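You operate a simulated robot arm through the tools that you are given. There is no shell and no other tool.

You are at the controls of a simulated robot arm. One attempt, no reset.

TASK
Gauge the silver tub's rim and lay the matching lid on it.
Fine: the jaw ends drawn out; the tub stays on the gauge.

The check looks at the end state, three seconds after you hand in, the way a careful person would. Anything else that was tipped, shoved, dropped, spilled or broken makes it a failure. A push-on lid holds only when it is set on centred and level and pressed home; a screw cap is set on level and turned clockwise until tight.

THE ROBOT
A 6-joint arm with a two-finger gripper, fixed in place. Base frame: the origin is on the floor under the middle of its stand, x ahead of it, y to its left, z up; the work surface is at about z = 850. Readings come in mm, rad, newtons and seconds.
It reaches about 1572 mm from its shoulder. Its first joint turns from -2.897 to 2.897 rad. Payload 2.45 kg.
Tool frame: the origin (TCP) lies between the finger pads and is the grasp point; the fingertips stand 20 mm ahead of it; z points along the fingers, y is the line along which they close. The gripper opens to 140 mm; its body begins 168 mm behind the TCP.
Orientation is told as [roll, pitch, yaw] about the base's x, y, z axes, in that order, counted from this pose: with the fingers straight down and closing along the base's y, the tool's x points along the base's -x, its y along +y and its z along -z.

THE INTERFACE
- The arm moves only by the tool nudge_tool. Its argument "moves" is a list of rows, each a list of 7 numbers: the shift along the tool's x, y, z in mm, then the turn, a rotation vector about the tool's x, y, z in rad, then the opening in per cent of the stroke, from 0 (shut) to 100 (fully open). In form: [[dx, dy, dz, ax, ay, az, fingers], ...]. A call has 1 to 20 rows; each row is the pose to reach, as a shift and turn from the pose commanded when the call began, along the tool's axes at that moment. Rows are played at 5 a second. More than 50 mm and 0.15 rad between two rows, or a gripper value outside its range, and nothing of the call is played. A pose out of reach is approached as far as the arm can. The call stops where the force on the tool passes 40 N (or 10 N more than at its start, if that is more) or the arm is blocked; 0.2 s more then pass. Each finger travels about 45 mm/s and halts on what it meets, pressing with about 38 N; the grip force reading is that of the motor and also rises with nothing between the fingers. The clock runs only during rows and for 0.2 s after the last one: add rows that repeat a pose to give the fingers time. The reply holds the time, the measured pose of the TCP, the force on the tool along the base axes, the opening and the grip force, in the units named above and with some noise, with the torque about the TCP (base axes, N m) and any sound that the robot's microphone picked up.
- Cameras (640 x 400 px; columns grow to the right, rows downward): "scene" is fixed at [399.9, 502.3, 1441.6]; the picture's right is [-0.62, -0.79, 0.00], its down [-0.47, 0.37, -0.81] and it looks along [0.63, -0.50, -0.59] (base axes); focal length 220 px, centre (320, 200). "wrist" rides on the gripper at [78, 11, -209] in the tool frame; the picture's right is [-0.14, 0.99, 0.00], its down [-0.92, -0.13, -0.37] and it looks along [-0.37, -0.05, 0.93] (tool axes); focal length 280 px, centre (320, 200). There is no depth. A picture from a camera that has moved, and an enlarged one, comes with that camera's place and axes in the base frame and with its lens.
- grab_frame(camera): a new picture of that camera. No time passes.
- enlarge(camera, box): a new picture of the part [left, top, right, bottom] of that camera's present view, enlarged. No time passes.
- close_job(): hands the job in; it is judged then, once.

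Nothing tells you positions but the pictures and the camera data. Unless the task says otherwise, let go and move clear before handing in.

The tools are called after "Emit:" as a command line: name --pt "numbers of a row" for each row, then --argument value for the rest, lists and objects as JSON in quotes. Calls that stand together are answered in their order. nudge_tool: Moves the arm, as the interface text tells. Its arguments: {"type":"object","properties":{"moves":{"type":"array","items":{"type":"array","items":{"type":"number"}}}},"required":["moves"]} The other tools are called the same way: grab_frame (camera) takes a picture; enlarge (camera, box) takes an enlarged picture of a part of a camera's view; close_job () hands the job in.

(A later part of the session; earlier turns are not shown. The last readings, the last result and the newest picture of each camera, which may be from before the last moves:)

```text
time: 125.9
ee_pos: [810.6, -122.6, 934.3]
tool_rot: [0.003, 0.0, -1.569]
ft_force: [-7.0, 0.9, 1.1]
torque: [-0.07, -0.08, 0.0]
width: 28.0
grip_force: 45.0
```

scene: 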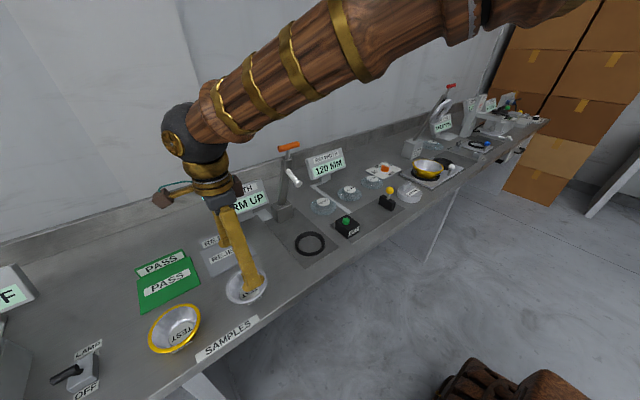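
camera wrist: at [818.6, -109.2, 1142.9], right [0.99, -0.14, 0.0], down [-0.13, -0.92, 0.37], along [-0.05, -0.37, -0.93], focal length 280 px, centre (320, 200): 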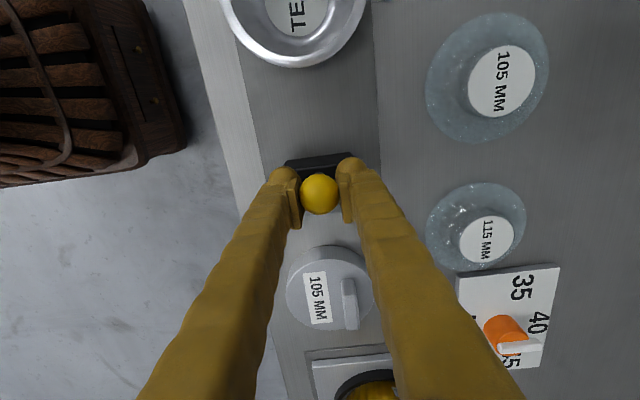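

Emit:
nudge_tool --pt "3 0 0 0 0 0 15" --pt "6 0 0 0 0 0 15" --pt "9 0 0 0 0 0 15" --pt "12 0 0 0 0 0 15" --pt "15 0 0 0 0 0 15" --pt "18 0 0 0 0 0 15" --pt "20 0 0 0 0 0 15" --pt "20 0 0 0 0 0 15"

Emit:
enlarge --camera "wrist" --box '[220, 0, 420, 220]'

Emit:
enlarge --camera "scene" --box '[290, 140, 430, 240]'

```text
time: 127.7
ee_pos: [810.9, -102.3, 934.1]
tool_rot: [0.004, 0.0, -1.569]
ft_force: [-8.2, -1.2, 17.4]
torque: [-0.01, -0.05, 0.01]
width: 27.6
grip_force: 45.1
```

```text
1.82 times, centred on (320, 110) of wrist
camera zoom: at [818.6, -25.8, 1142.8], right [0.99, -0.14, 0.0], down [-0.13, -0.92, 0.37], along [-0.05, -0.37, -0.93], focal length 510 px, centre (320, 364)
```

zoom: 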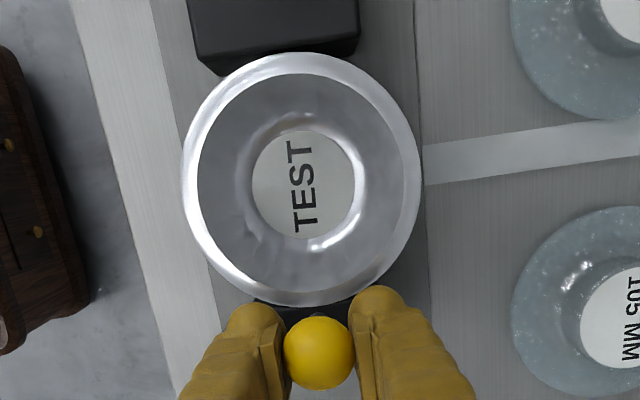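

```text
4.00 times, centred on (360, 190) of scene
camera zoom: at [399.9, 502.3, 1441.6], right [-0.62, -0.79, 0.0], down [-0.47, 0.37, -0.81], along [0.63, -0.5, -0.59], focal length 878 px, centre (160, 240)
```

zoom: 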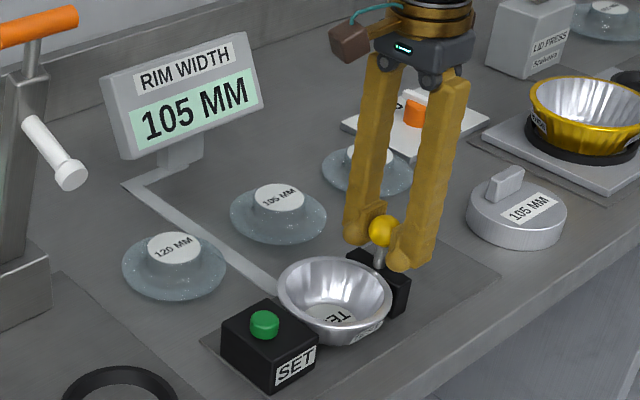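

About 14 mm more to go. Continuing gently.

Emit:
nudge_tool --pt "1.5 -0.2 -0.5 0 0 0 15" --pt "3 -0.2 -0.5 0 0 0 15" --pt "4.5 -0.2 -0.5 0 0 0 15" --pt "6 -0.2 -0.5 0 0 0 15" --pt "7.5 -0.2 -0.5 0 0 0 15" --pt "7.5 -0.2 -0.5 0 0 0 15"

Emit:
nudge_tool --pt "1.2 0 0 0 0 0 15" --pt "2.4 0 0 0 0 0 15" --pt "3.6 0 0 0 0 0 15" --pt "4.8 0 0 0 0 0 15" --pt "6 0 0 0 0 0 15" --pt "6 0 0 0 0 0 15"

Emit:
enlarge --camera "wrist" --box '[220, 0, 420, 220]'

Emit:
enlarge --camera "scene" --box '[290, 140, 430, 240]'

```text
time: 129.1
ee_pos: [810.5, -94.4, 933.5]
tool_rot: [0.002, 0.002, -1.57]
ft_force: [-15.5, 0.7, 13.2]
torque: [-0.06, -0.08, 0.05]
width: 27.7
grip_force: 44.8
```

```text
time: 130.5
ee_pos: [810.1, -88.8, 933.4]
tool_rot: [0.002, 0.0, -1.569]
ft_force: [1.3, -0.5, -11.8]
torque: [-0.12, -0.01, 0.03]
width: 27.9
grip_force: 45.2
```

```text
1.82 times, centred on (320, 110) of wrist
camera zoom: at [818.7, -11.8, 1142.7], right [0.99, -0.14, 0.0], down [-0.13, -0.92, 0.37], along [-0.05, -0.37, -0.93], focal length 510 px, centre (320, 364)
```

zoom: 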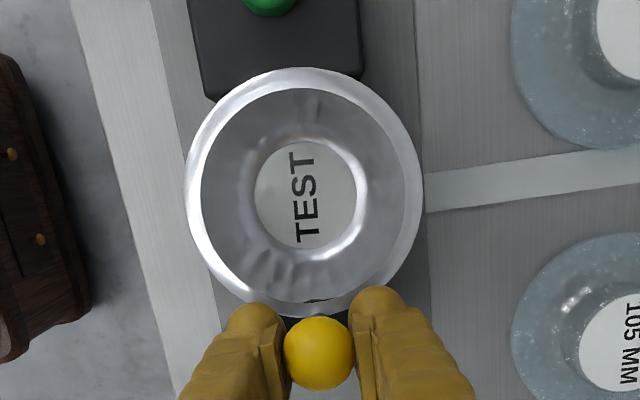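

```text
4.00 times, centred on (360, 190) of scene
camera zoom: at [399.9, 502.3, 1441.6], right [-0.62, -0.79, 0.0], down [-0.47, 0.37, -0.81], along [0.63, -0.5, -0.59], focal length 878 px, centre (160, 240)
```

zoom: 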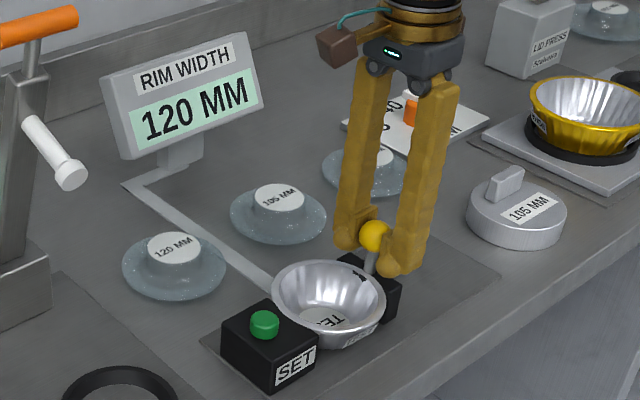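

The gauge, now checked against the master, reads 120 MM again, so the 120 lid matches. I'll draw the jaw back out in stages.

Emit:
nudge_tool --pt "-3 0 0.2 0 0 0 15" --pt "-8 0 0.2 0 0 0 15" --pt "-14 0 0.2 0 0 0 15" --pt "-20 0 0.2 0 0 0 15" --pt "-27 0 0.2 0 0 0 15" --pt "-27 0 0.2 0 0 0 15"

```text
time: 131.9
ee_pos: [810.9, -116.1, 933.3]
tool_rot: [0.005, 0.001, -1.568]
ft_force: [21.1, 1.1, -17.9]
torque: [-0.08, 0.18, -0.07]
width: 27.9
grip_force: 45.1
```

Emit:
nudge_tool --pt "-4 0.5 0.6 0 0 0 15" --pt "-10 0.5 0.6 0 0 0 15" --pt "-17 0.5 0.6 0 0 0 15" --pt "-24 0.5 0.6 0 0 0 15" --pt "-31 0.5 0.6 0 0 0 15" --pt "-31 0.5 0.6 0 0 0 15"

```text
time: 133.3
ee_pos: [810.3, -147.2, 934.2]
tool_rot: [0.003, 0.0, -1.571]
ft_force: [6.5, -0.6, 10.5]
torque: [0.07, 0.06, -0.06]
width: 27.7
grip_force: 45.0
```

Emit:
nudge_tool --pt "-5 0.1 -0.3 0 0 0 15" --pt "-12 0.1 -0.3 0 0 0 15" --pt "-19 0.1 -0.3 0 0 0 15" --pt "-26 0.1 -0.3 0 0 0 15" --pt "-33 0.1 -0.3 0 0 0 15" --pt "-39.5 0.1 -0.3 0 0 0 15" --pt "-39.5 0.1 -0.3 0 0 0 15"

Emit:
grab_frame --camera "wrist"

Emit:
enlarge --camera "scene" --box '[290, 140, 430, 240]'

```text
time: 134.9
ee_pos: [809.8, -186.7, 933.7]
tool_rot: [0.0, -0.001, -1.569]
ft_force: [-10.1, -0.1, 3.1]
torque: [0.02, -0.04, 0.07]
width: 27.7
grip_force: 45.2
```

```text
taken
camera wrist: at [819.1, -109.7, 1142.7], right [0.99, -0.14, 0.0], down [-0.13, -0.92, 0.37], along [-0.05, -0.37, -0.93], focal length 280 px, centre (320, 200)
```

wrist: 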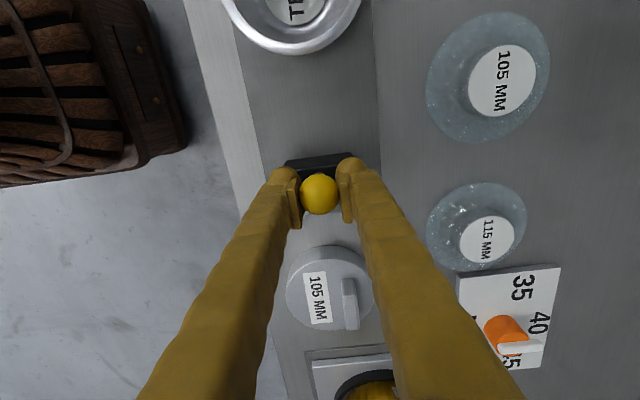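

```text
4.00 times, centred on (360, 190) of scene
camera zoom: at [399.9, 502.3, 1441.6], right [-0.62, -0.79, 0.0], down [-0.47, 0.37, -0.81], along [0.63, -0.5, -0.59], focal length 878 px, centre (160, 240)
```

zoom: 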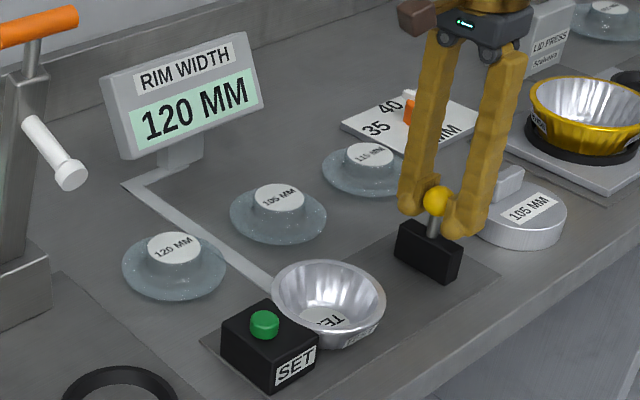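

The jaw is fully drawn out and the tub is in place. I'll release the knob and move over to above the 120 lid, at about (977, 29.5).

Emit:
nudge_tool --pt "0 0 0 0 0 0 30" --pt "0 0 0 0 0 0 45" --pt "0 0 0 0 0 0 55" --pt "0 0 -35 0 0 0 65" --pt "0 0 -75 0 0 0 75" --pt "31 24 -75 0 0 0 75" --pt "62 48 -75 0 0 0 75" --pt "93 72 -75 0 0 0 75" --pt "124 96 -75 0 0 0 75" --pt "155 120 -75 0 0 0 75" --pt "186 144 -75 0 0 0 75" --pt "215 168 -75 0 0 0 75" --pt "215 168 -75 0 0 0 75"

Emit:
grab_frame --camera "wrist"

Emit:
grab_frame --camera "scene"

```text
time: 137.7
ee_pos: [979.5, 26.4, 1009.4]
tool_rot: [0.003, 0.001, -1.573]
ft_force: [-0.2, 0.8, 0.2]
torque: [-0.01, 0.02, 0.01]
width: 105.1
grip_force: 0.0
```

```text
taken
camera wrist: at [989.0, 104.8, 1217.6], right [0.99, -0.14, 0.0], down [-0.13, -0.92, 0.37], along [-0.05, -0.37, -0.93], focal length 280 px, centre (320, 200)
```

wrist: 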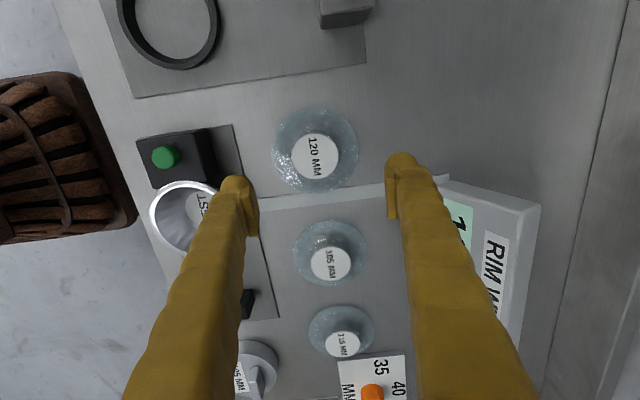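

```text
taken
```

scene: 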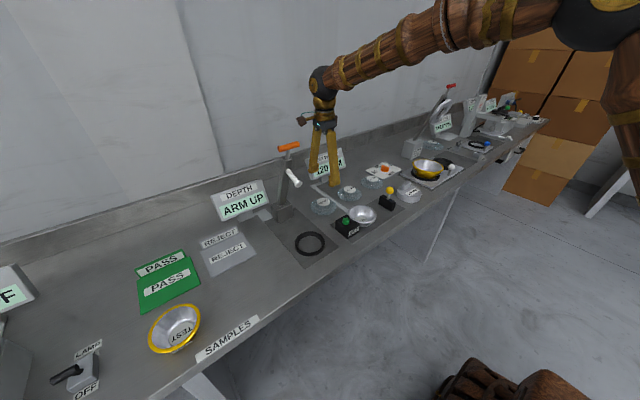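

The 120 lid is below, at about (972.5, 30). I'll enlarge to see its knob shape.

Emit:
enlarge --camera "wrist" --box '[255, 90, 375, 210]'

Emit:
enlarge --camera "scene" --box '[290, 150, 370, 230]'

```text
3.33 times, centred on (315, 150) of wrist
camera zoom: at [989.0, 104.8, 1217.6], right [0.99, -0.14, 0.0], down [-0.13, -0.92, 0.37], along [-0.05, -0.37, -0.93], focal length 935 px, centre (337, 367)
```

zoom: 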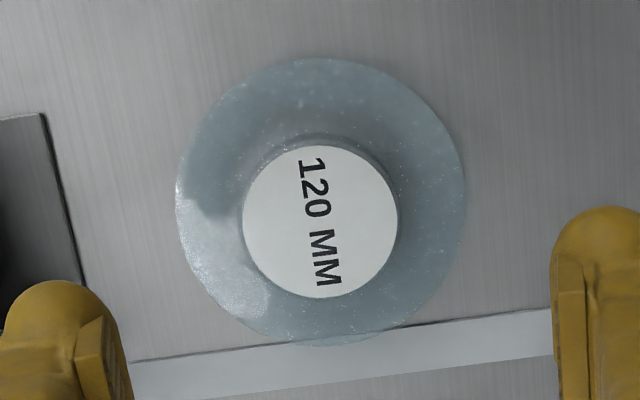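

```text
5.00 times, centred on (330, 190) of scene
camera zoom: at [399.9, 502.3, 1441.6], right [-0.62, -0.79, 0.0], down [-0.47, 0.37, -0.81], along [0.63, -0.5, -0.59], focal length 1098 px, centre (270, 250)
```

zoom: 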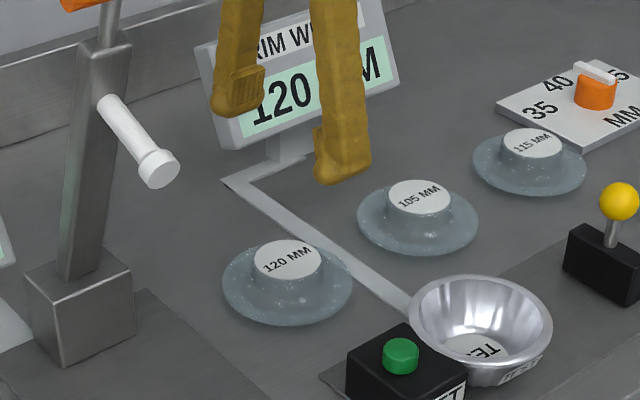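

The lid has a roughly 55 mm knob rising to z≈890 above a thin flange of about 112 mm. I'll centre over it and lower part way with the fingers narrowed to about 84 mm.

Emit:
nudge_tool --pt "3 -5 20 0 0 0 65" --pt "3 -5 45 0 0 0 60" --pt "3 -5 70 0 0 0 60" --pt "3 -5 90 0 0 0 60" --pt "3 -5 90 0 0 0 60"

Emit:
grab_frame --camera "wrist"

Emit:
enlarge --camera "scene" --box '[270, 130, 390, 240]'

```text
time: 138.9
ee_pos: [973.5, 30.6, 920.5]
tool_rot: [0.001, 0.0, -1.569]
ft_force: [-0.1, -0.7, -0.9]
torque: [-0.02, -0.02, 0.0]
width: 83.8
grip_force: 0.1
```

```text
taken
camera wrist: at [982.1, 107.6, 1128.0], right [0.99, -0.14, 0.0], down [-0.13, -0.92, 0.37], along [-0.05, -0.37, -0.93], focal length 280 px, centre (320, 200)
```

wrist: 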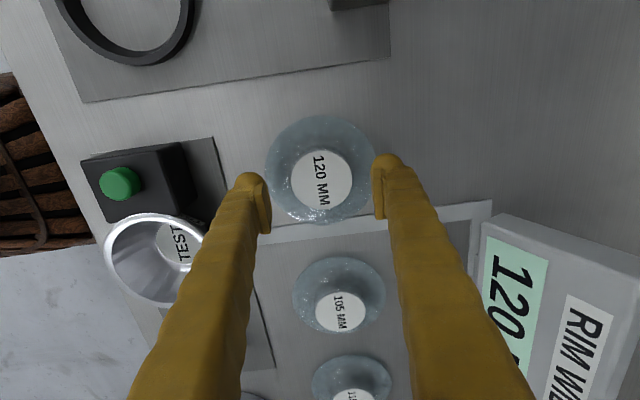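

```text
3.64 times, centred on (330, 185) of scene
camera zoom: at [399.9, 502.3, 1441.6], right [-0.62, -0.79, 0.0], down [-0.47, 0.37, -0.81], along [0.63, -0.5, -0.59], focal length 798 px, centre (284, 254)
```

zoom: 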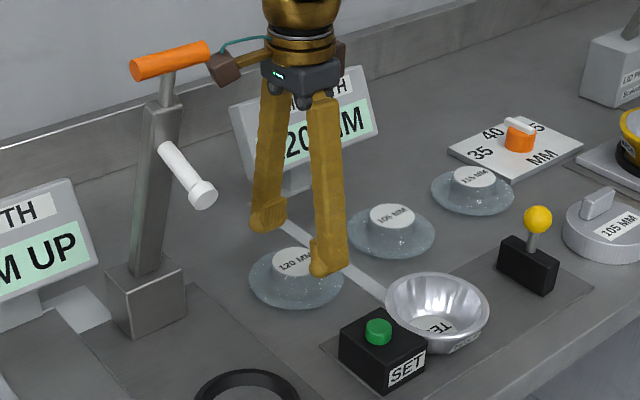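

The knob is centred to within 2 mm. I'll adjust, lower until the pads straddle the knob, and close gently.

Emit:
nudge_tool --pt "1.5 1.5 10 0 0 0 60" --pt "1.5 1.5 20 0 0 0 60" --pt "1.5 1.5 28 0 0 0 60" --pt "1.5 1.5 33 0 0 0 60" --pt "1.5 1.5 33 0 0 0 60"

Emit:
grab_frame --camera "wrist"

Emit:
enlarge --camera "scene" --box '[280, 160, 370, 240]'

```text
time: 140.1
ee_pos: [974.5, 32.8, 886.8]
tool_rot: [0.003, 0.001, -1.57]
ft_force: [-0.4, 0.0, 0.1]
torque: [0.04, -0.03, 0.0]
width: 83.9
grip_force: 0.0
```

```text
taken
camera wrist: at [983.5, 109.7, 1095.7], right [0.99, -0.14, 0.0], down [-0.13, -0.92, 0.37], along [-0.05, -0.37, -0.93], focal length 280 px, centre (320, 200)
```

wrist: 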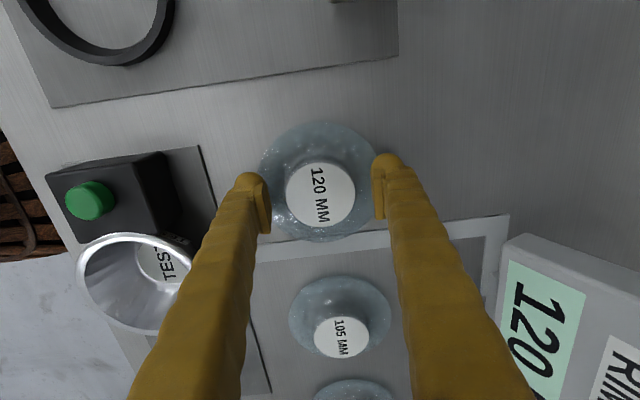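

```text
5.00 times, centred on (325, 200) of scene
camera zoom: at [399.9, 502.3, 1441.6], right [-0.62, -0.79, 0.0], down [-0.47, 0.37, -0.81], along [0.63, -0.5, -0.59], focal length 1098 px, centre (295, 200)
```

zoom: 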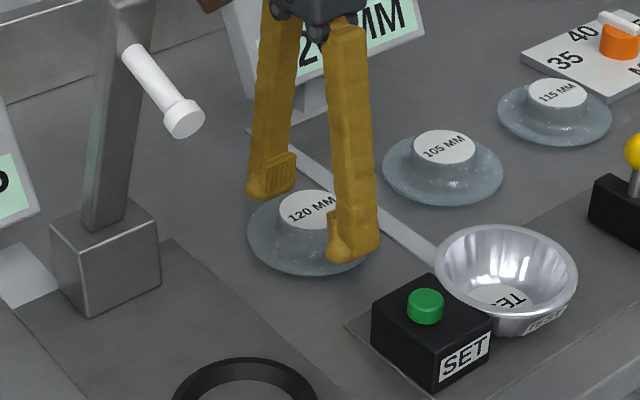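

The knob is dead centre between the pads. Closing on it.

Emit:
nudge_tool --pt "0 0 0 0 0 0 52" --pt "0 0 0 0 0 0 46" --pt "0 0 0 0 0 0 40" --pt "0 0 0 0 0 0 35" --pt "0 0 0 0 0 0 32" --pt "0 0 0 0 0 0 32"

Emit:
grab_frame --camera "wrist"

```text
time: 141.5
ee_pos: [974.4, 32.9, 887.3]
tool_rot: [0.001, 0.0, -1.569]
ft_force: [0.0, -0.5, -0.4]
torque: [-0.02, -0.02, 0.0]
width: 53.1
grip_force: 38.0
```

```text
taken
camera wrist: at [983.4, 109.6, 1095.8], right [0.99, -0.14, 0.0], down [-0.13, -0.92, 0.37], along [-0.05, -0.37, -0.93], focal length 280 px, centre (320, 200)
```

wrist: 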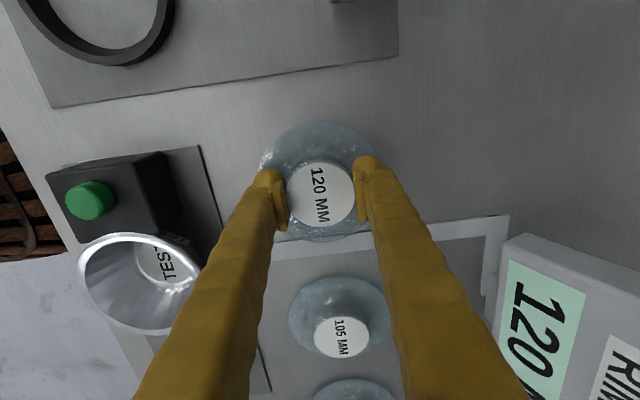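

Gripped at 53 mm with 38 N. A gentle test lift.

Emit:
nudge_tool --pt "0 0 -3 0 0 0 30" --pt "0 0 -8 0 0 0 30" --pt "0 0 -16 0 0 0 30" --pt "0 0 -25 0 0 0 30" --pt "0 0 -25 0 0 0 30"

Emit:
grab_frame --camera "wrist"

Emit:
enlarge --camera "scene" --box '[280, 150, 370, 240]'

```text
time: 142.7
ee_pos: [973.8, 33.0, 910.7]
tool_rot: [0.002, -0.002, -1.569]
ft_force: [-0.4, -0.8, 0.1]
torque: [0.03, 0.03, 0.0]
width: 53.1
grip_force: 38.1
```

```text
taken
camera wrist: at [983.0, 110.0, 1119.7], right [0.99, -0.14, 0.0], down [-0.13, -0.92, 0.37], along [-0.05, -0.37, -0.93], focal length 280 px, centre (320, 200)
```

wrist: 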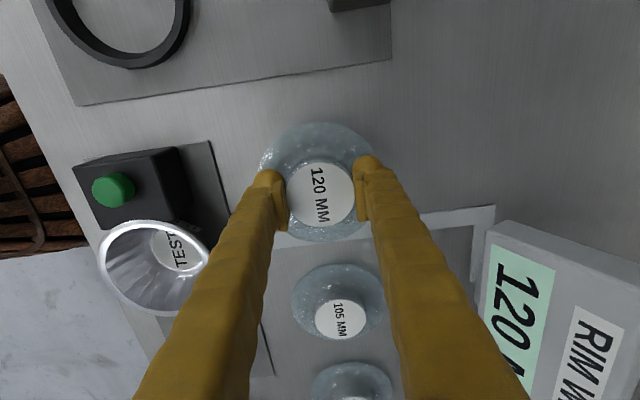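

```text
4.44 times, centred on (325, 195) of scene
camera zoom: at [399.9, 502.3, 1441.6], right [-0.62, -0.79, 0.0], down [-0.47, 0.37, -0.81], along [0.63, -0.5, -0.59], focal length 976 px, centre (298, 222)
```

zoom: 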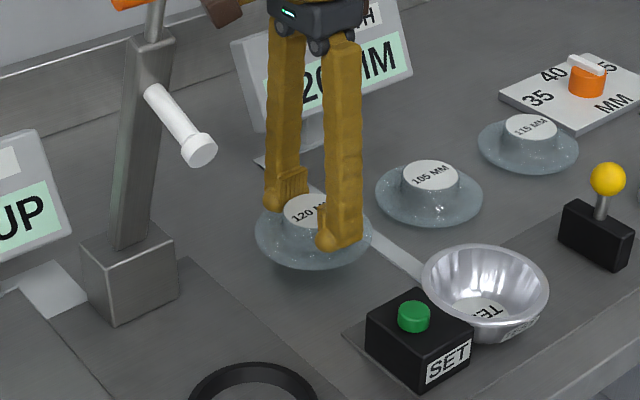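

The lid is held level. I'll raise it and carry it toward the tub, stopping above for alignment.

Emit:
nudge_tool --pt "0 0 -30 0 0 0 30" --pt "0 0 -60 0 0 0 30" --pt "-10 -35 -65 0 0 0 30" --pt "-22 -70 -65 0 0 0 30" --pt "-35 -105 -65 0 0 0 30" --pt "-48 -138 -65 0 0 0 30" --pt "-60 -163 -65 0 0 0 30" --pt "-60 -163 -65 0 0 0 30"

Emit:
grab_frame --camera "wrist"

Emit:
enlarge --camera "scene" --box '[310, 150, 410, 240]'

```text
time: 144.5
ee_pos: [812.7, -25.9, 974.7]
tool_rot: [0.004, 0.0, -1.569]
ft_force: [-0.4, 0.5, -0.1]
torque: [-0.03, 0.0, -0.03]
width: 53.2
grip_force: 37.8
```

```text
taken
camera wrist: at [821.4, 51.8, 1183.1], right [0.99, -0.14, 0.0], down [-0.13, -0.92, 0.37], along [-0.05, -0.37, -0.93], focal length 280 px, centre (320, 200)
```

wrist: 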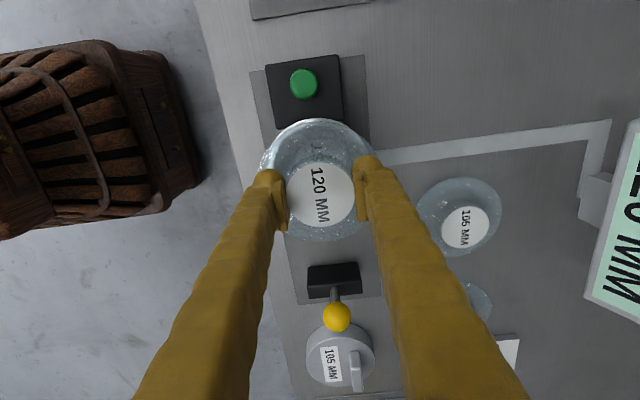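

```text
4.44 times, centred on (360, 195) of scene
camera zoom: at [399.9, 502.3, 1441.6], right [-0.62, -0.79, 0.0], down [-0.47, 0.37, -0.81], along [0.63, -0.5, -0.59], focal length 976 px, centre (142, 222)
```

zoom: 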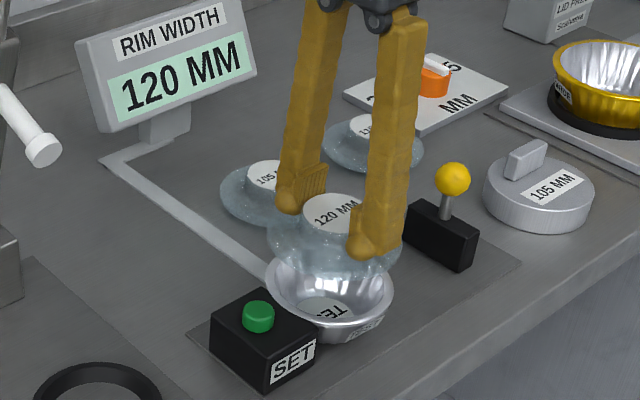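

The lid is above the tub and is translucent. I'll enlarge both views to compare the lid and rim positions.

Emit:
enlarge --camera "wrist" --box '[240, 100, 400, 260]'

Emit:
enlarge --camera "scene" --box '[340, 180, 410, 235]'

```text
2.50 times, centred on (320, 180) of wrist
camera zoom: at [821.4, 51.8, 1183.1], right [0.99, -0.14, 0.0], down [-0.13, -0.92, 0.37], along [-0.05, -0.37, -0.93], focal length 701 px, centre (320, 250)
```

zoom: 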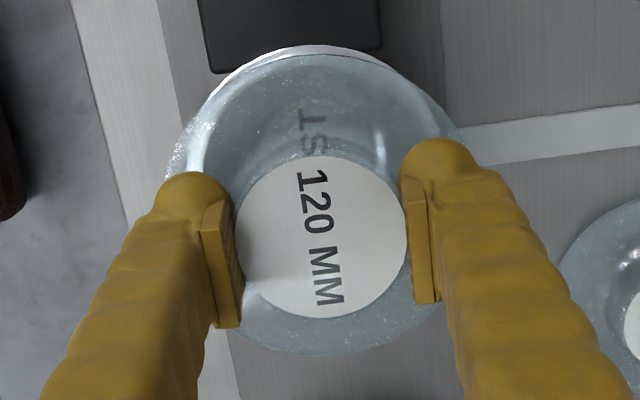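

```text
7.27 times, centred on (375, 208) of scene
camera zoom: at [399.9, 502.3, 1441.6], right [-0.62, -0.79, 0.0], down [-0.47, 0.37, -0.81], along [0.63, -0.5, -0.59], focal length 1597 px, centre (-80, 146)
```

zoom: 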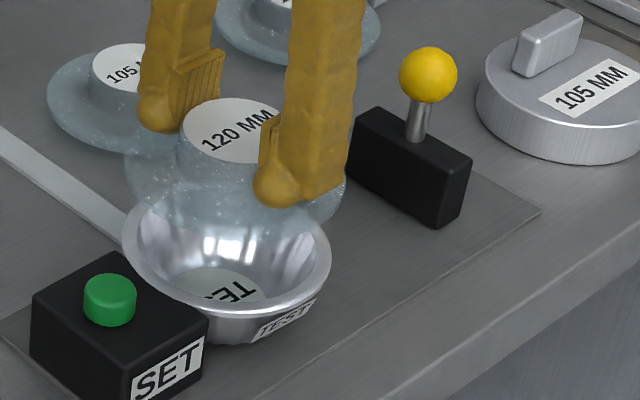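

I'll lower it to a few millimetres above the rim to compare the edges.

Emit:
nudge_tool --pt "0 -1 12 0 0 0 30" --pt "0 -1 24 0 0 0 30" --pt "0 -1 34 0 0 0 30" --pt "0 -1 34 0 0 0 30"

Emit:
enlarge --camera "wrist" --box '[240, 100, 400, 260]'

Emit:
enlarge --camera "scene" --box '[340, 180, 410, 235]'

```text
time: 145.5
ee_pos: [810.5, -26.0, 941.2]
tool_rot: [0.001, -0.002, -1.568]
ft_force: [-0.4, 0.6, 1.0]
torque: [-0.02, -0.02, 0.0]
width: 53.0
grip_force: 37.6
```

```text
2.50 times, centred on (320, 180) of wrist
camera zoom: at [820.2, 51.4, 1150.4], right [0.99, -0.14, 0.0], down [-0.13, -0.92, 0.37], along [-0.05, -0.37, -0.93], focal length 701 px, centre (320, 250)
```

zoom: 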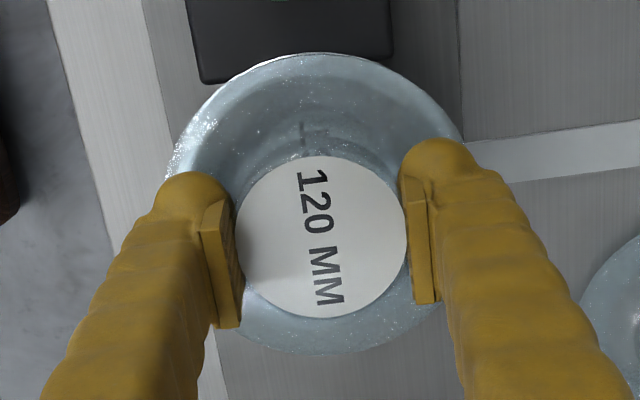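

```text
7.27 times, centred on (375, 208) of scene
camera zoom: at [399.9, 502.3, 1441.6], right [-0.62, -0.79, 0.0], down [-0.47, 0.37, -0.81], along [0.63, -0.5, -0.59], focal length 1597 px, centre (-80, 146)
```

zoom: 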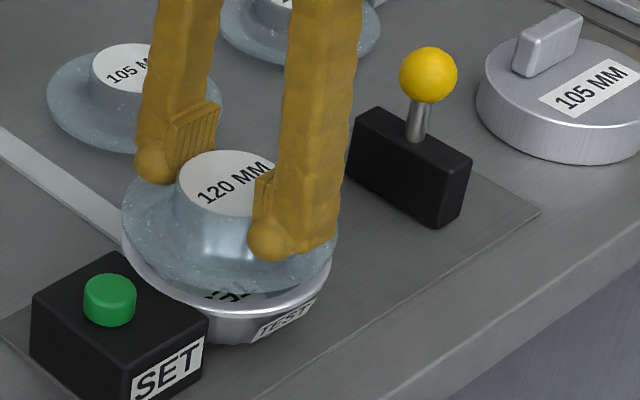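

The scene view shows the lid and rim aligned along that axis. I'll lower a bit more and compare again.

Emit:
nudge_tool --pt "0 0 3 0 0 0 30" --pt "0 0 6 0 0 0 30" --pt "0 0 8 0 0 0 30" --pt "0 0 8 0 0 0 30"

Emit:
enlarge --camera "wrist" --box '[240, 100, 400, 260]'

Emit:
enlarge --camera "scene" --box '[345, 190, 395, 230]'

```text
time: 146.5
ee_pos: [811.7, -27.4, 932.5]
tool_rot: [0.004, 0.0, -1.569]
ft_force: [0.5, -0.4, -0.6]
torque: [0.03, 0.0, -0.01]
width: 53.1
grip_force: 37.9
```

```text
2.50 times, centred on (320, 180) of wrist
camera zoom: at [819.8, 50.2, 1141.9], right [0.99, -0.14, 0.0], down [-0.13, -0.92, 0.37], along [-0.05, -0.37, -0.93], focal length 701 px, centre (320, 250)
```

zoom: 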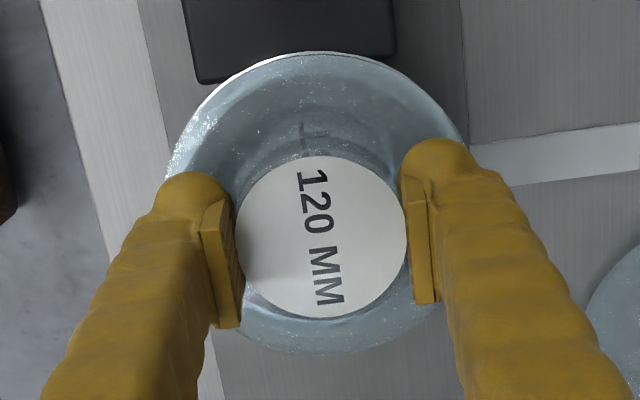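

```text
10.00 times, centred on (370, 210) of scene
camera zoom: at [399.9, 502.3, 1441.6], right [-0.62, -0.79, 0.0], down [-0.47, 0.37, -0.81], along [0.63, -0.5, -0.59], focal length 2196 px, centre (-180, 100)
```

zoom: 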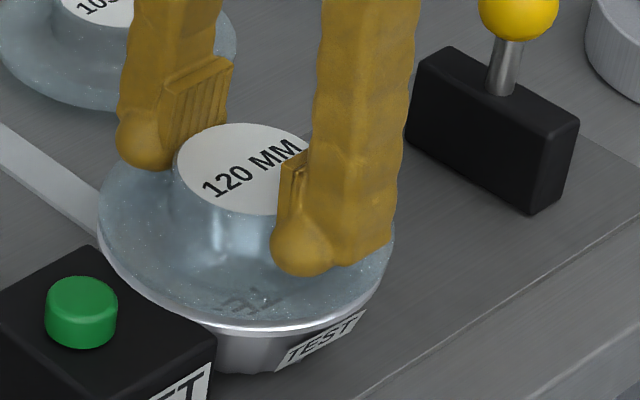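

Very close now. I'll enlarge the visible edges further to judge any offset.

Emit:
enlarge --camera "wrist" --box '[250, 105, 390, 175]'

Emit:
enlarge --camera "scene" --box '[350, 205, 390, 230]'

```text
4.57 times, centred on (320, 140) of wrist
camera zoom: at [819.8, 50.2, 1141.9], right [0.99, -0.14, 0.0], down [-0.13, -0.92, 0.37], along [-0.05, -0.37, -0.93], focal length 1282 px, centre (320, 474)
```

zoom: 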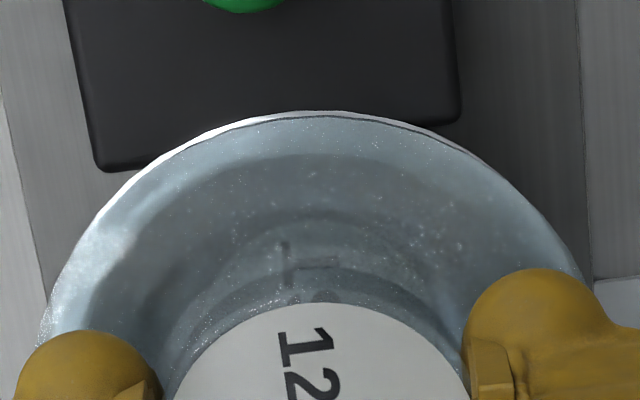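

```text
16.00 times, centred on (370, 218) of scene
camera zoom: at [399.9, 502.3, 1441.6], right [-0.62, -0.79, 0.0], down [-0.47, 0.37, -0.81], along [0.63, -0.5, -0.59], focal length 3514 px, centre (-480, -80)
```

zoom: 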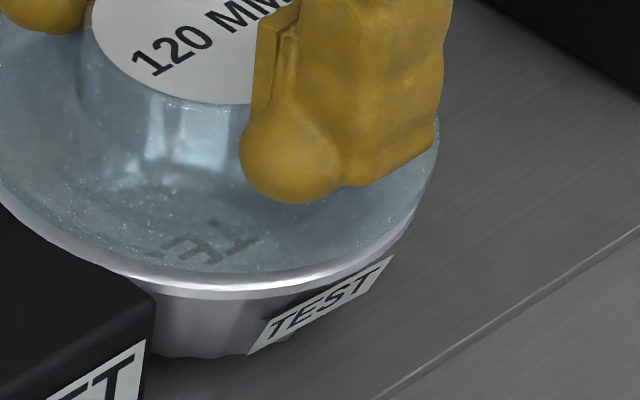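

The offset is under 1 mm: the lid needs about +0.8 mm in y. I'll apply that and lower in 1 mm steps until it meets the rim.

Emit:
nudge_tool --pt "0.8 0 0 0 0 0 30" --pt "0.8 0 1 0 0 0 30" --pt "0.8 0 2 0 0 0 30" --pt "0.8 0 3 0 0 0 30" --pt "0.8 0 4 0 0 0 30" --pt "0.8 0 4 0 0 0 30"

Emit:
enlarge --camera "wrist" --box '[250, 105, 390, 175]'

Emit:
enlarge --camera "scene" --box '[345, 190, 395, 230]'

```text
time: 147.9
ee_pos: [810.1, -26.5, 929.0]
tool_rot: [0.001, -0.001, -1.569]
ft_force: [-0.2, 1.1, -0.8]
torque: [-0.02, -0.02, 0.02]
width: 52.9
grip_force: 37.8
```

```text
4.57 times, centred on (320, 140) of wrist
camera zoom: at [819.2, 50.7, 1138.2], right [0.99, -0.14, 0.0], down [-0.13, -0.92, 0.37], along [-0.05, -0.37, -0.93], focal length 1282 px, centre (320, 474)
```

zoom: 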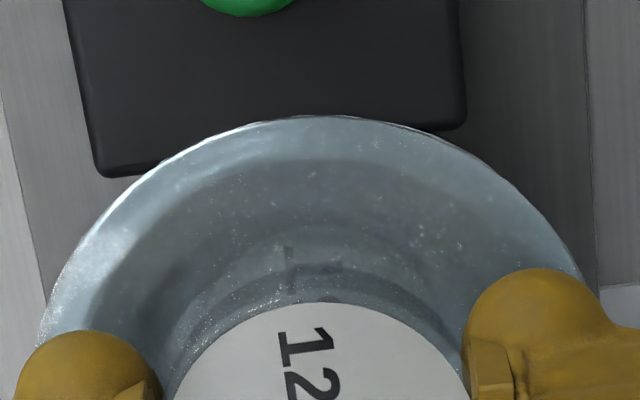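

```text
10.00 times, centred on (370, 210) of scene
camera zoom: at [399.9, 502.3, 1441.6], right [-0.62, -0.79, 0.0], down [-0.47, 0.37, -0.81], along [0.63, -0.5, -0.59], focal length 2196 px, centre (-180, 100)
```

zoom: 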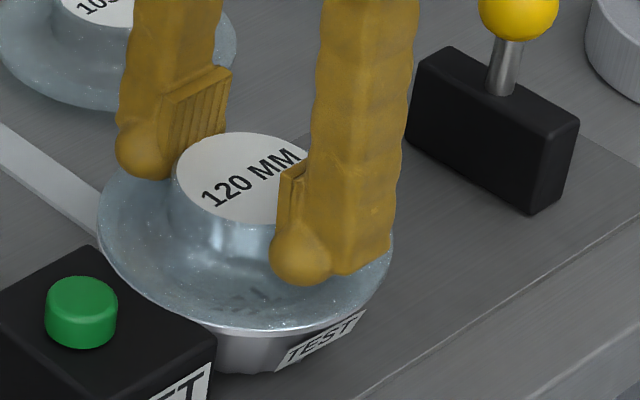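

Well aligned; the flange covers the rim all round with no contact yet. Continuing down slowly.

Emit:
nudge_tool --pt "0 0 0.7 0 0 0 30" --pt "0 0 1.4 0 0 0 30" --pt "0 0 2.1 0 0 0 30" --pt "0 0 2.8 0 0 0 30" --pt "0 0 3.5 0 0 0 30" --pt "0 0 3.5 0 0 0 30"

Emit:
enlarge --camera "wrist" --box '[240, 100, 400, 260]'

Emit:
enlarge --camera "scene" --box '[345, 190, 395, 230]'

```text
time: 149.3
ee_pos: [811.8, -25.9, 926.9]
tool_rot: [0.003, -0.001, -1.569]
ft_force: [2.1, 0.4, 29.1]
torque: [-0.05, 0.0, 0.01]
width: 53.2
grip_force: 37.9
```

```text
2.50 times, centred on (320, 180) of wrist
camera zoom: at [819.6, 50.5, 1135.2], right [0.99, -0.14, 0.0], down [-0.13, -0.92, 0.37], along [-0.05, -0.37, -0.93], focal length 701 px, centre (320, 250)
```

zoom: 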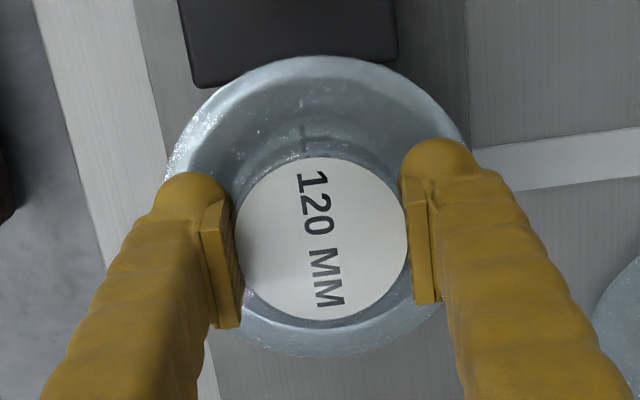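

```text
10.00 times, centred on (370, 210) of scene
camera zoom: at [399.9, 502.3, 1441.6], right [-0.62, -0.79, 0.0], down [-0.47, 0.37, -0.81], along [0.63, -0.5, -0.59], focal length 2196 px, centre (-180, 100)
```

zoom: 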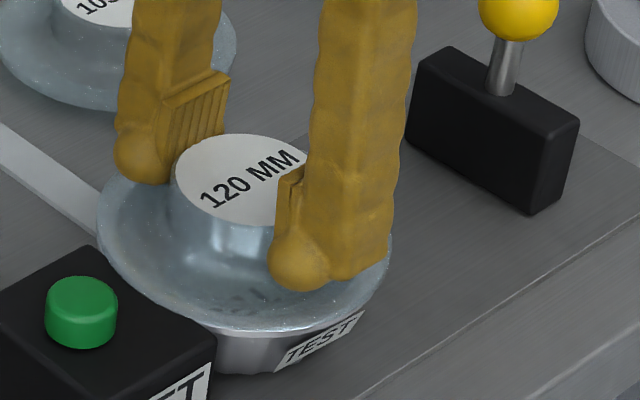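

The lid is seated on the rim with 29 N. I'll press a little more to push it home.

Emit:
nudge_tool --pt "0 0 0.3 0 0 0 30" --pt "0 0 0.6 0 0 0 30" --pt "0 0 0.9 0 0 0 30" --pt "0 0 1.2 0 0 0 30" --pt "0 0 1.2 0 0 0 30"

Emit:
enlarge --camera "scene" --box '[345, 190, 395, 230]'

```text
time: 150.5
ee_pos: [810.6, -26.5, 925.0]
tool_rot: [0.003, 0.001, -1.57]
ft_force: [-0.8, 1.1, 26.9]
torque: [0.02, 0.0, 0.01]
width: 53.1
grip_force: 38.1
```

```text
10.00 times, centred on (370, 210) of scene
camera zoom: at [399.9, 502.3, 1441.6], right [-0.62, -0.79, 0.0], down [-0.47, 0.37, -0.81], along [0.63, -0.5, -0.59], focal length 2196 px, centre (-180, 100)
```

zoom: 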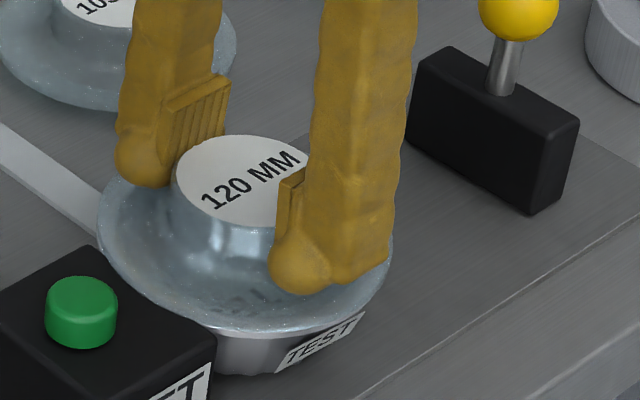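

Pressing harder only slips the pads down the knob. I'll release and press on the knob's top with closed fingers instead.

Emit:
nudge_tool --pt "0 0 -1 0 0 0 34" --pt "0 0 -1 0 0 0 40" --pt "0 0 -1 0 0 0 50" --pt "0 0 -1 0 0 0 58" --pt "0 0 -1 0 0 0 60" --pt "0 0 -25 0 0 0 60" --pt "0 0 -50 0 0 0 60" --pt "0 0 -50 0 0 0 60"

Emit:
grab_frame --camera "wrist"

Emit:
enlarge --camera "scene" --box '[340, 180, 410, 235]'

```text
time: 152.3
ee_pos: [809.4, -27.5, 976.1]
tool_rot: [0.0, 0.0, -1.569]
ft_force: [0.5, -0.2, 0.2]
torque: [-0.02, 0.01, 0.0]
width: 83.9
grip_force: 0.2
```

```text
taken
camera wrist: at [819.0, 50.6, 1184.5], right [0.99, -0.14, 0.0], down [-0.13, -0.92, 0.37], along [-0.05, -0.37, -0.93], focal length 280 px, centre (320, 200)
```

wrist: 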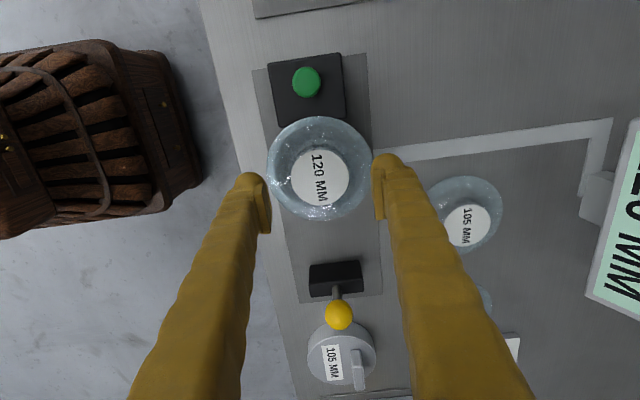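

```text
7.27 times, centred on (375, 208) of scene
camera zoom: at [399.9, 502.3, 1441.6], right [-0.62, -0.79, 0.0], down [-0.47, 0.37, -0.81], along [0.63, -0.5, -0.59], focal length 1597 px, centre (-80, 146)
```

zoom: 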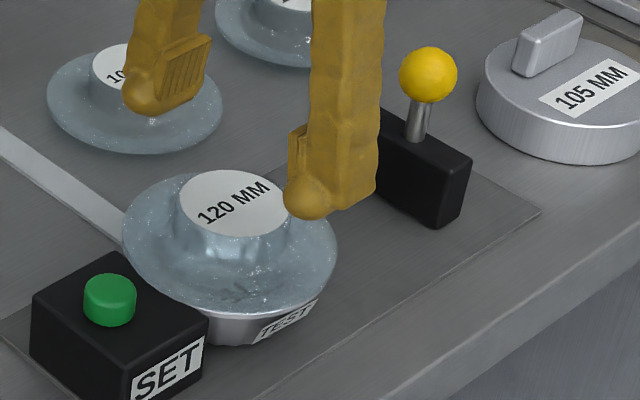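

The lid sits level on the tub and the knob is centred under the TCP. I'll close the fingers fully and press down on its centre.

Emit:
nudge_tool --pt "0 1 0 0 0 0 40" --pt "0 1 0 0 0 0 20" --pt "0 1 0 0 0 0 0" --pt "0 1 0 0 0 0 0" --pt "0 1 0 0 0 0 0" --pt "0 1 10 0 0 0 0" --pt "0 1 18 0 0 0 0" --pt "0 1 18 0 0 0 0"

Emit:
grab_frame --camera "wrist"

Emit:
enlarge --camera "scene" --box '[340, 180, 410, 235]'

```text
time: 154.1
ee_pos: [812.1, -26.5, 957.2]
tool_rot: [0.002, -0.001, -1.568]
ft_force: [0.0, -0.7, -0.5]
torque: [0.01, 0.0, -0.02]
width: 0.1
grip_force: 29.4
```

```text
taken
camera wrist: at [820.3, 51.4, 1165.7], right [0.99, -0.14, 0.0], down [-0.13, -0.92, 0.37], along [-0.05, -0.37, -0.93], focal length 280 px, centre (320, 200)
```

wrist: 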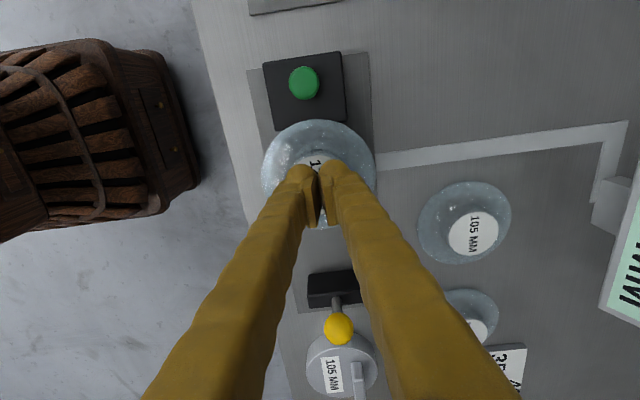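

```text
7.27 times, centred on (375, 208) of scene
camera zoom: at [399.9, 502.3, 1441.6], right [-0.62, -0.79, 0.0], down [-0.47, 0.37, -0.81], along [0.63, -0.5, -0.59], focal length 1597 px, centre (-80, 146)
```

zoom: 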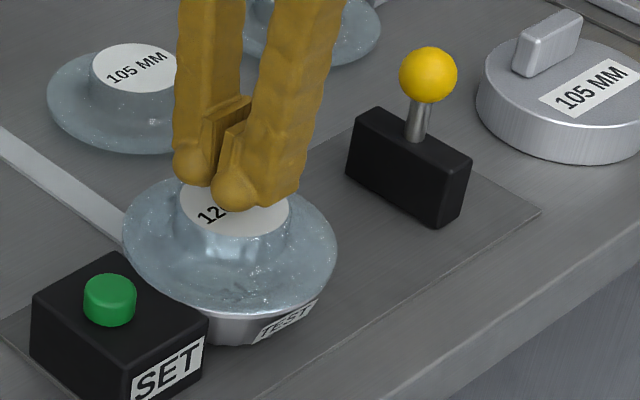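

The closed fingertips hover over the centre of the knob. Pressing down slowly now; the call stops itself at 40 N.

Emit:
nudge_tool --pt "0 -1 2 0 0 0 0" --pt "0 -1 4 0 0 0 0" --pt "0 -1 6 0 0 0 0" --pt "0 -1 7 0 0 0 0" --pt "0 -1 8 0 0 0 0" --pt "0 -1 9 0 0 0 0" --pt "0 -1 10 0 0 0 0" --pt "0 -1 11 0 0 0 0" --pt "0 -1 11 0 0 0 0"

Emit:
enlarge --camera "scene" --box '[340, 180, 410, 235]'

```text
time: 156.1
ee_pos: [810.8, -25.3, 945.8]
tool_rot: [0.001, -0.001, -1.57]
ft_force: [0.1, -0.3, -0.2]
torque: [-0.04, 0.02, 0.02]
width: 0.0
grip_force: 29.6
```

```text
7.27 times, centred on (375, 208) of scene
camera zoom: at [399.9, 502.3, 1441.6], right [-0.62, -0.79, 0.0], down [-0.47, 0.37, -0.81], along [0.63, -0.5, -0.59], focal length 1597 px, centre (-80, 146)
```

zoom: 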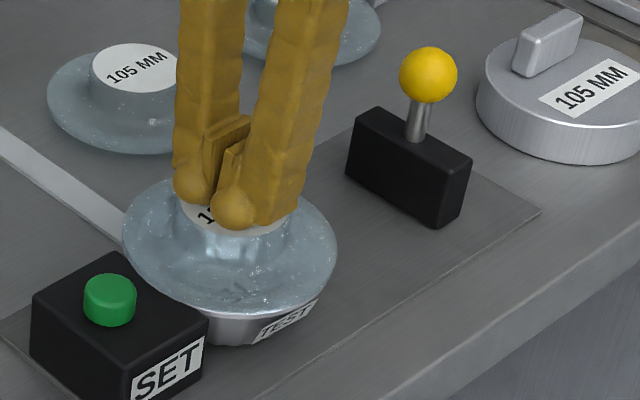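

No contact yet. Continuing down in 1 mm steps.

Emit:
nudge_tool --pt "0 0 1 0 0 0 0" --pt "0 0 2 0 0 0 0" --pt "0 0 3 0 0 0 0" --pt "0 0 4 0 0 0 0" --pt "0 0 5 0 0 0 0" --pt "0 0 6 0 0 0 0" --pt "0 0 7 0 0 0 0" --pt "0 0 8 0 0 0 0" --pt "0 0 8 0 0 0 0"

Emit:
enlarge --camera "scene" --box '[340, 180, 410, 235]'

Emit:
grab_frame --camera "wrist"

```text
time: 157.7
ee_pos: [812.0, -26.0, 942.7]
tool_rot: [0.007, -0.001, -1.568]
ft_force: [-2.4, 0.8, 20.8]
torque: [0.06, 0.07, 0.0]
width: 6.0
grip_force: 29.2
stopped in row 7: the force on the tool passed its limit at 42 N (the readings are from after the stop); the commanded pose is now the measured one
```

```text
7.27 times, centred on (375, 208) of scene
camera zoom: at [399.9, 502.3, 1441.6], right [-0.62, -0.79, 0.0], down [-0.47, 0.37, -0.81], along [0.63, -0.5, -0.59], focal length 1597 px, centre (-80, 146)
```

zoom: 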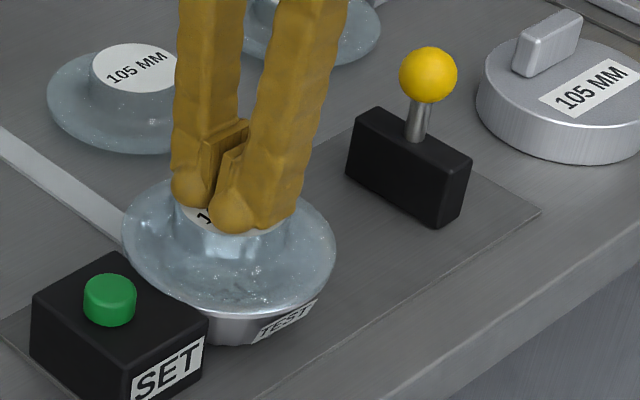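

```text
taken
camera wrist: at [819.1, 51.0, 1151.4], right [0.99, -0.14, 0.01], down [-0.13, -0.92, 0.37], along [-0.04, -0.37, -0.93], focal length 280 px, centre (320, 200)
```

wrist: 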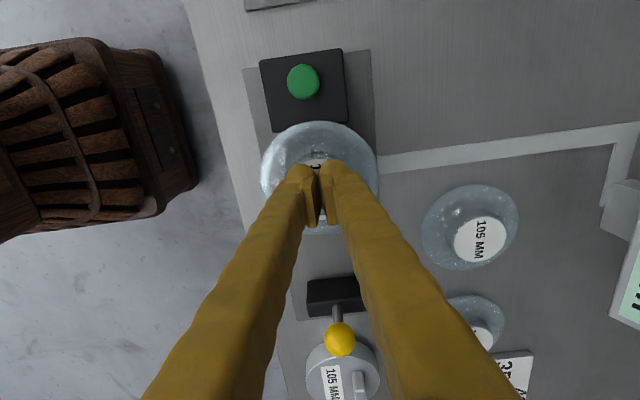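

The press reached 42 N, no click reported. I'll ease off and look closely at how the lid sits.

Emit:
nudge_tool --pt "0 0 -10 0 0 0 0" --pt "0 0 -35 0 0 0 0" --pt "0 0 -60 0 0 0 0" --pt "0 0 -60 0 0 0 0"

Emit:
enlarge --camera "scene" --box '[345, 190, 395, 230]'

Emit:
grab_frame --camera "wrist"

```text
time: 158.7
ee_pos: [811.5, -26.1, 1002.1]
tool_rot: [0.005, 0.0, -1.569]
ft_force: [-0.2, -0.7, -0.4]
torque: [0.02, -0.03, 0.02]
width: 0.0
grip_force: 29.6
```

```text
10.00 times, centred on (370, 210) of scene
camera zoom: at [399.9, 502.3, 1441.6], right [-0.62, -0.79, 0.0], down [-0.47, 0.37, -0.81], along [0.63, -0.5, -0.59], focal length 2196 px, centre (-180, 100)
```

zoom: 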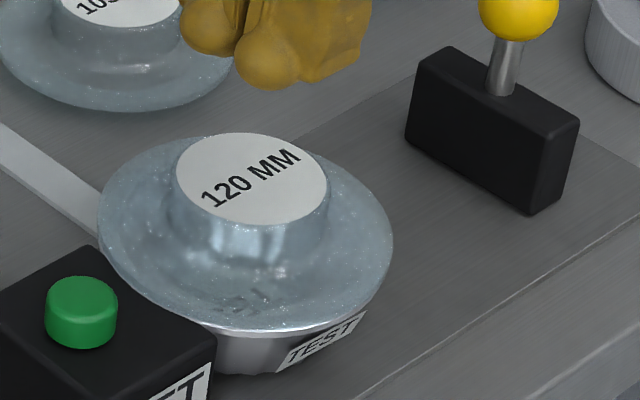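

```text
taken
camera wrist: at [819.6, 51.1, 1211.1], right [0.99, -0.14, 0.01], down [-0.13, -0.92, 0.37], along [-0.05, -0.37, -0.93], focal length 280 px, centre (320, 200)
```

wrist: 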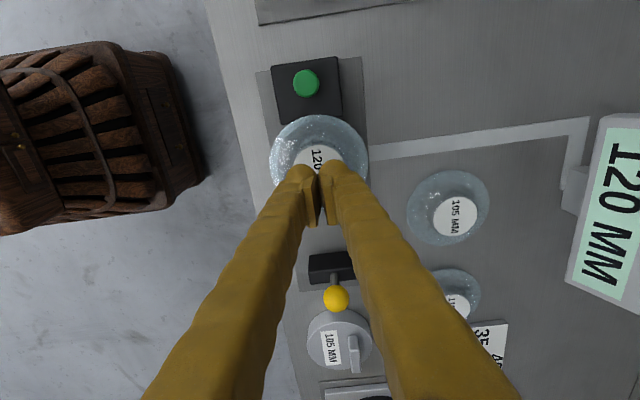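

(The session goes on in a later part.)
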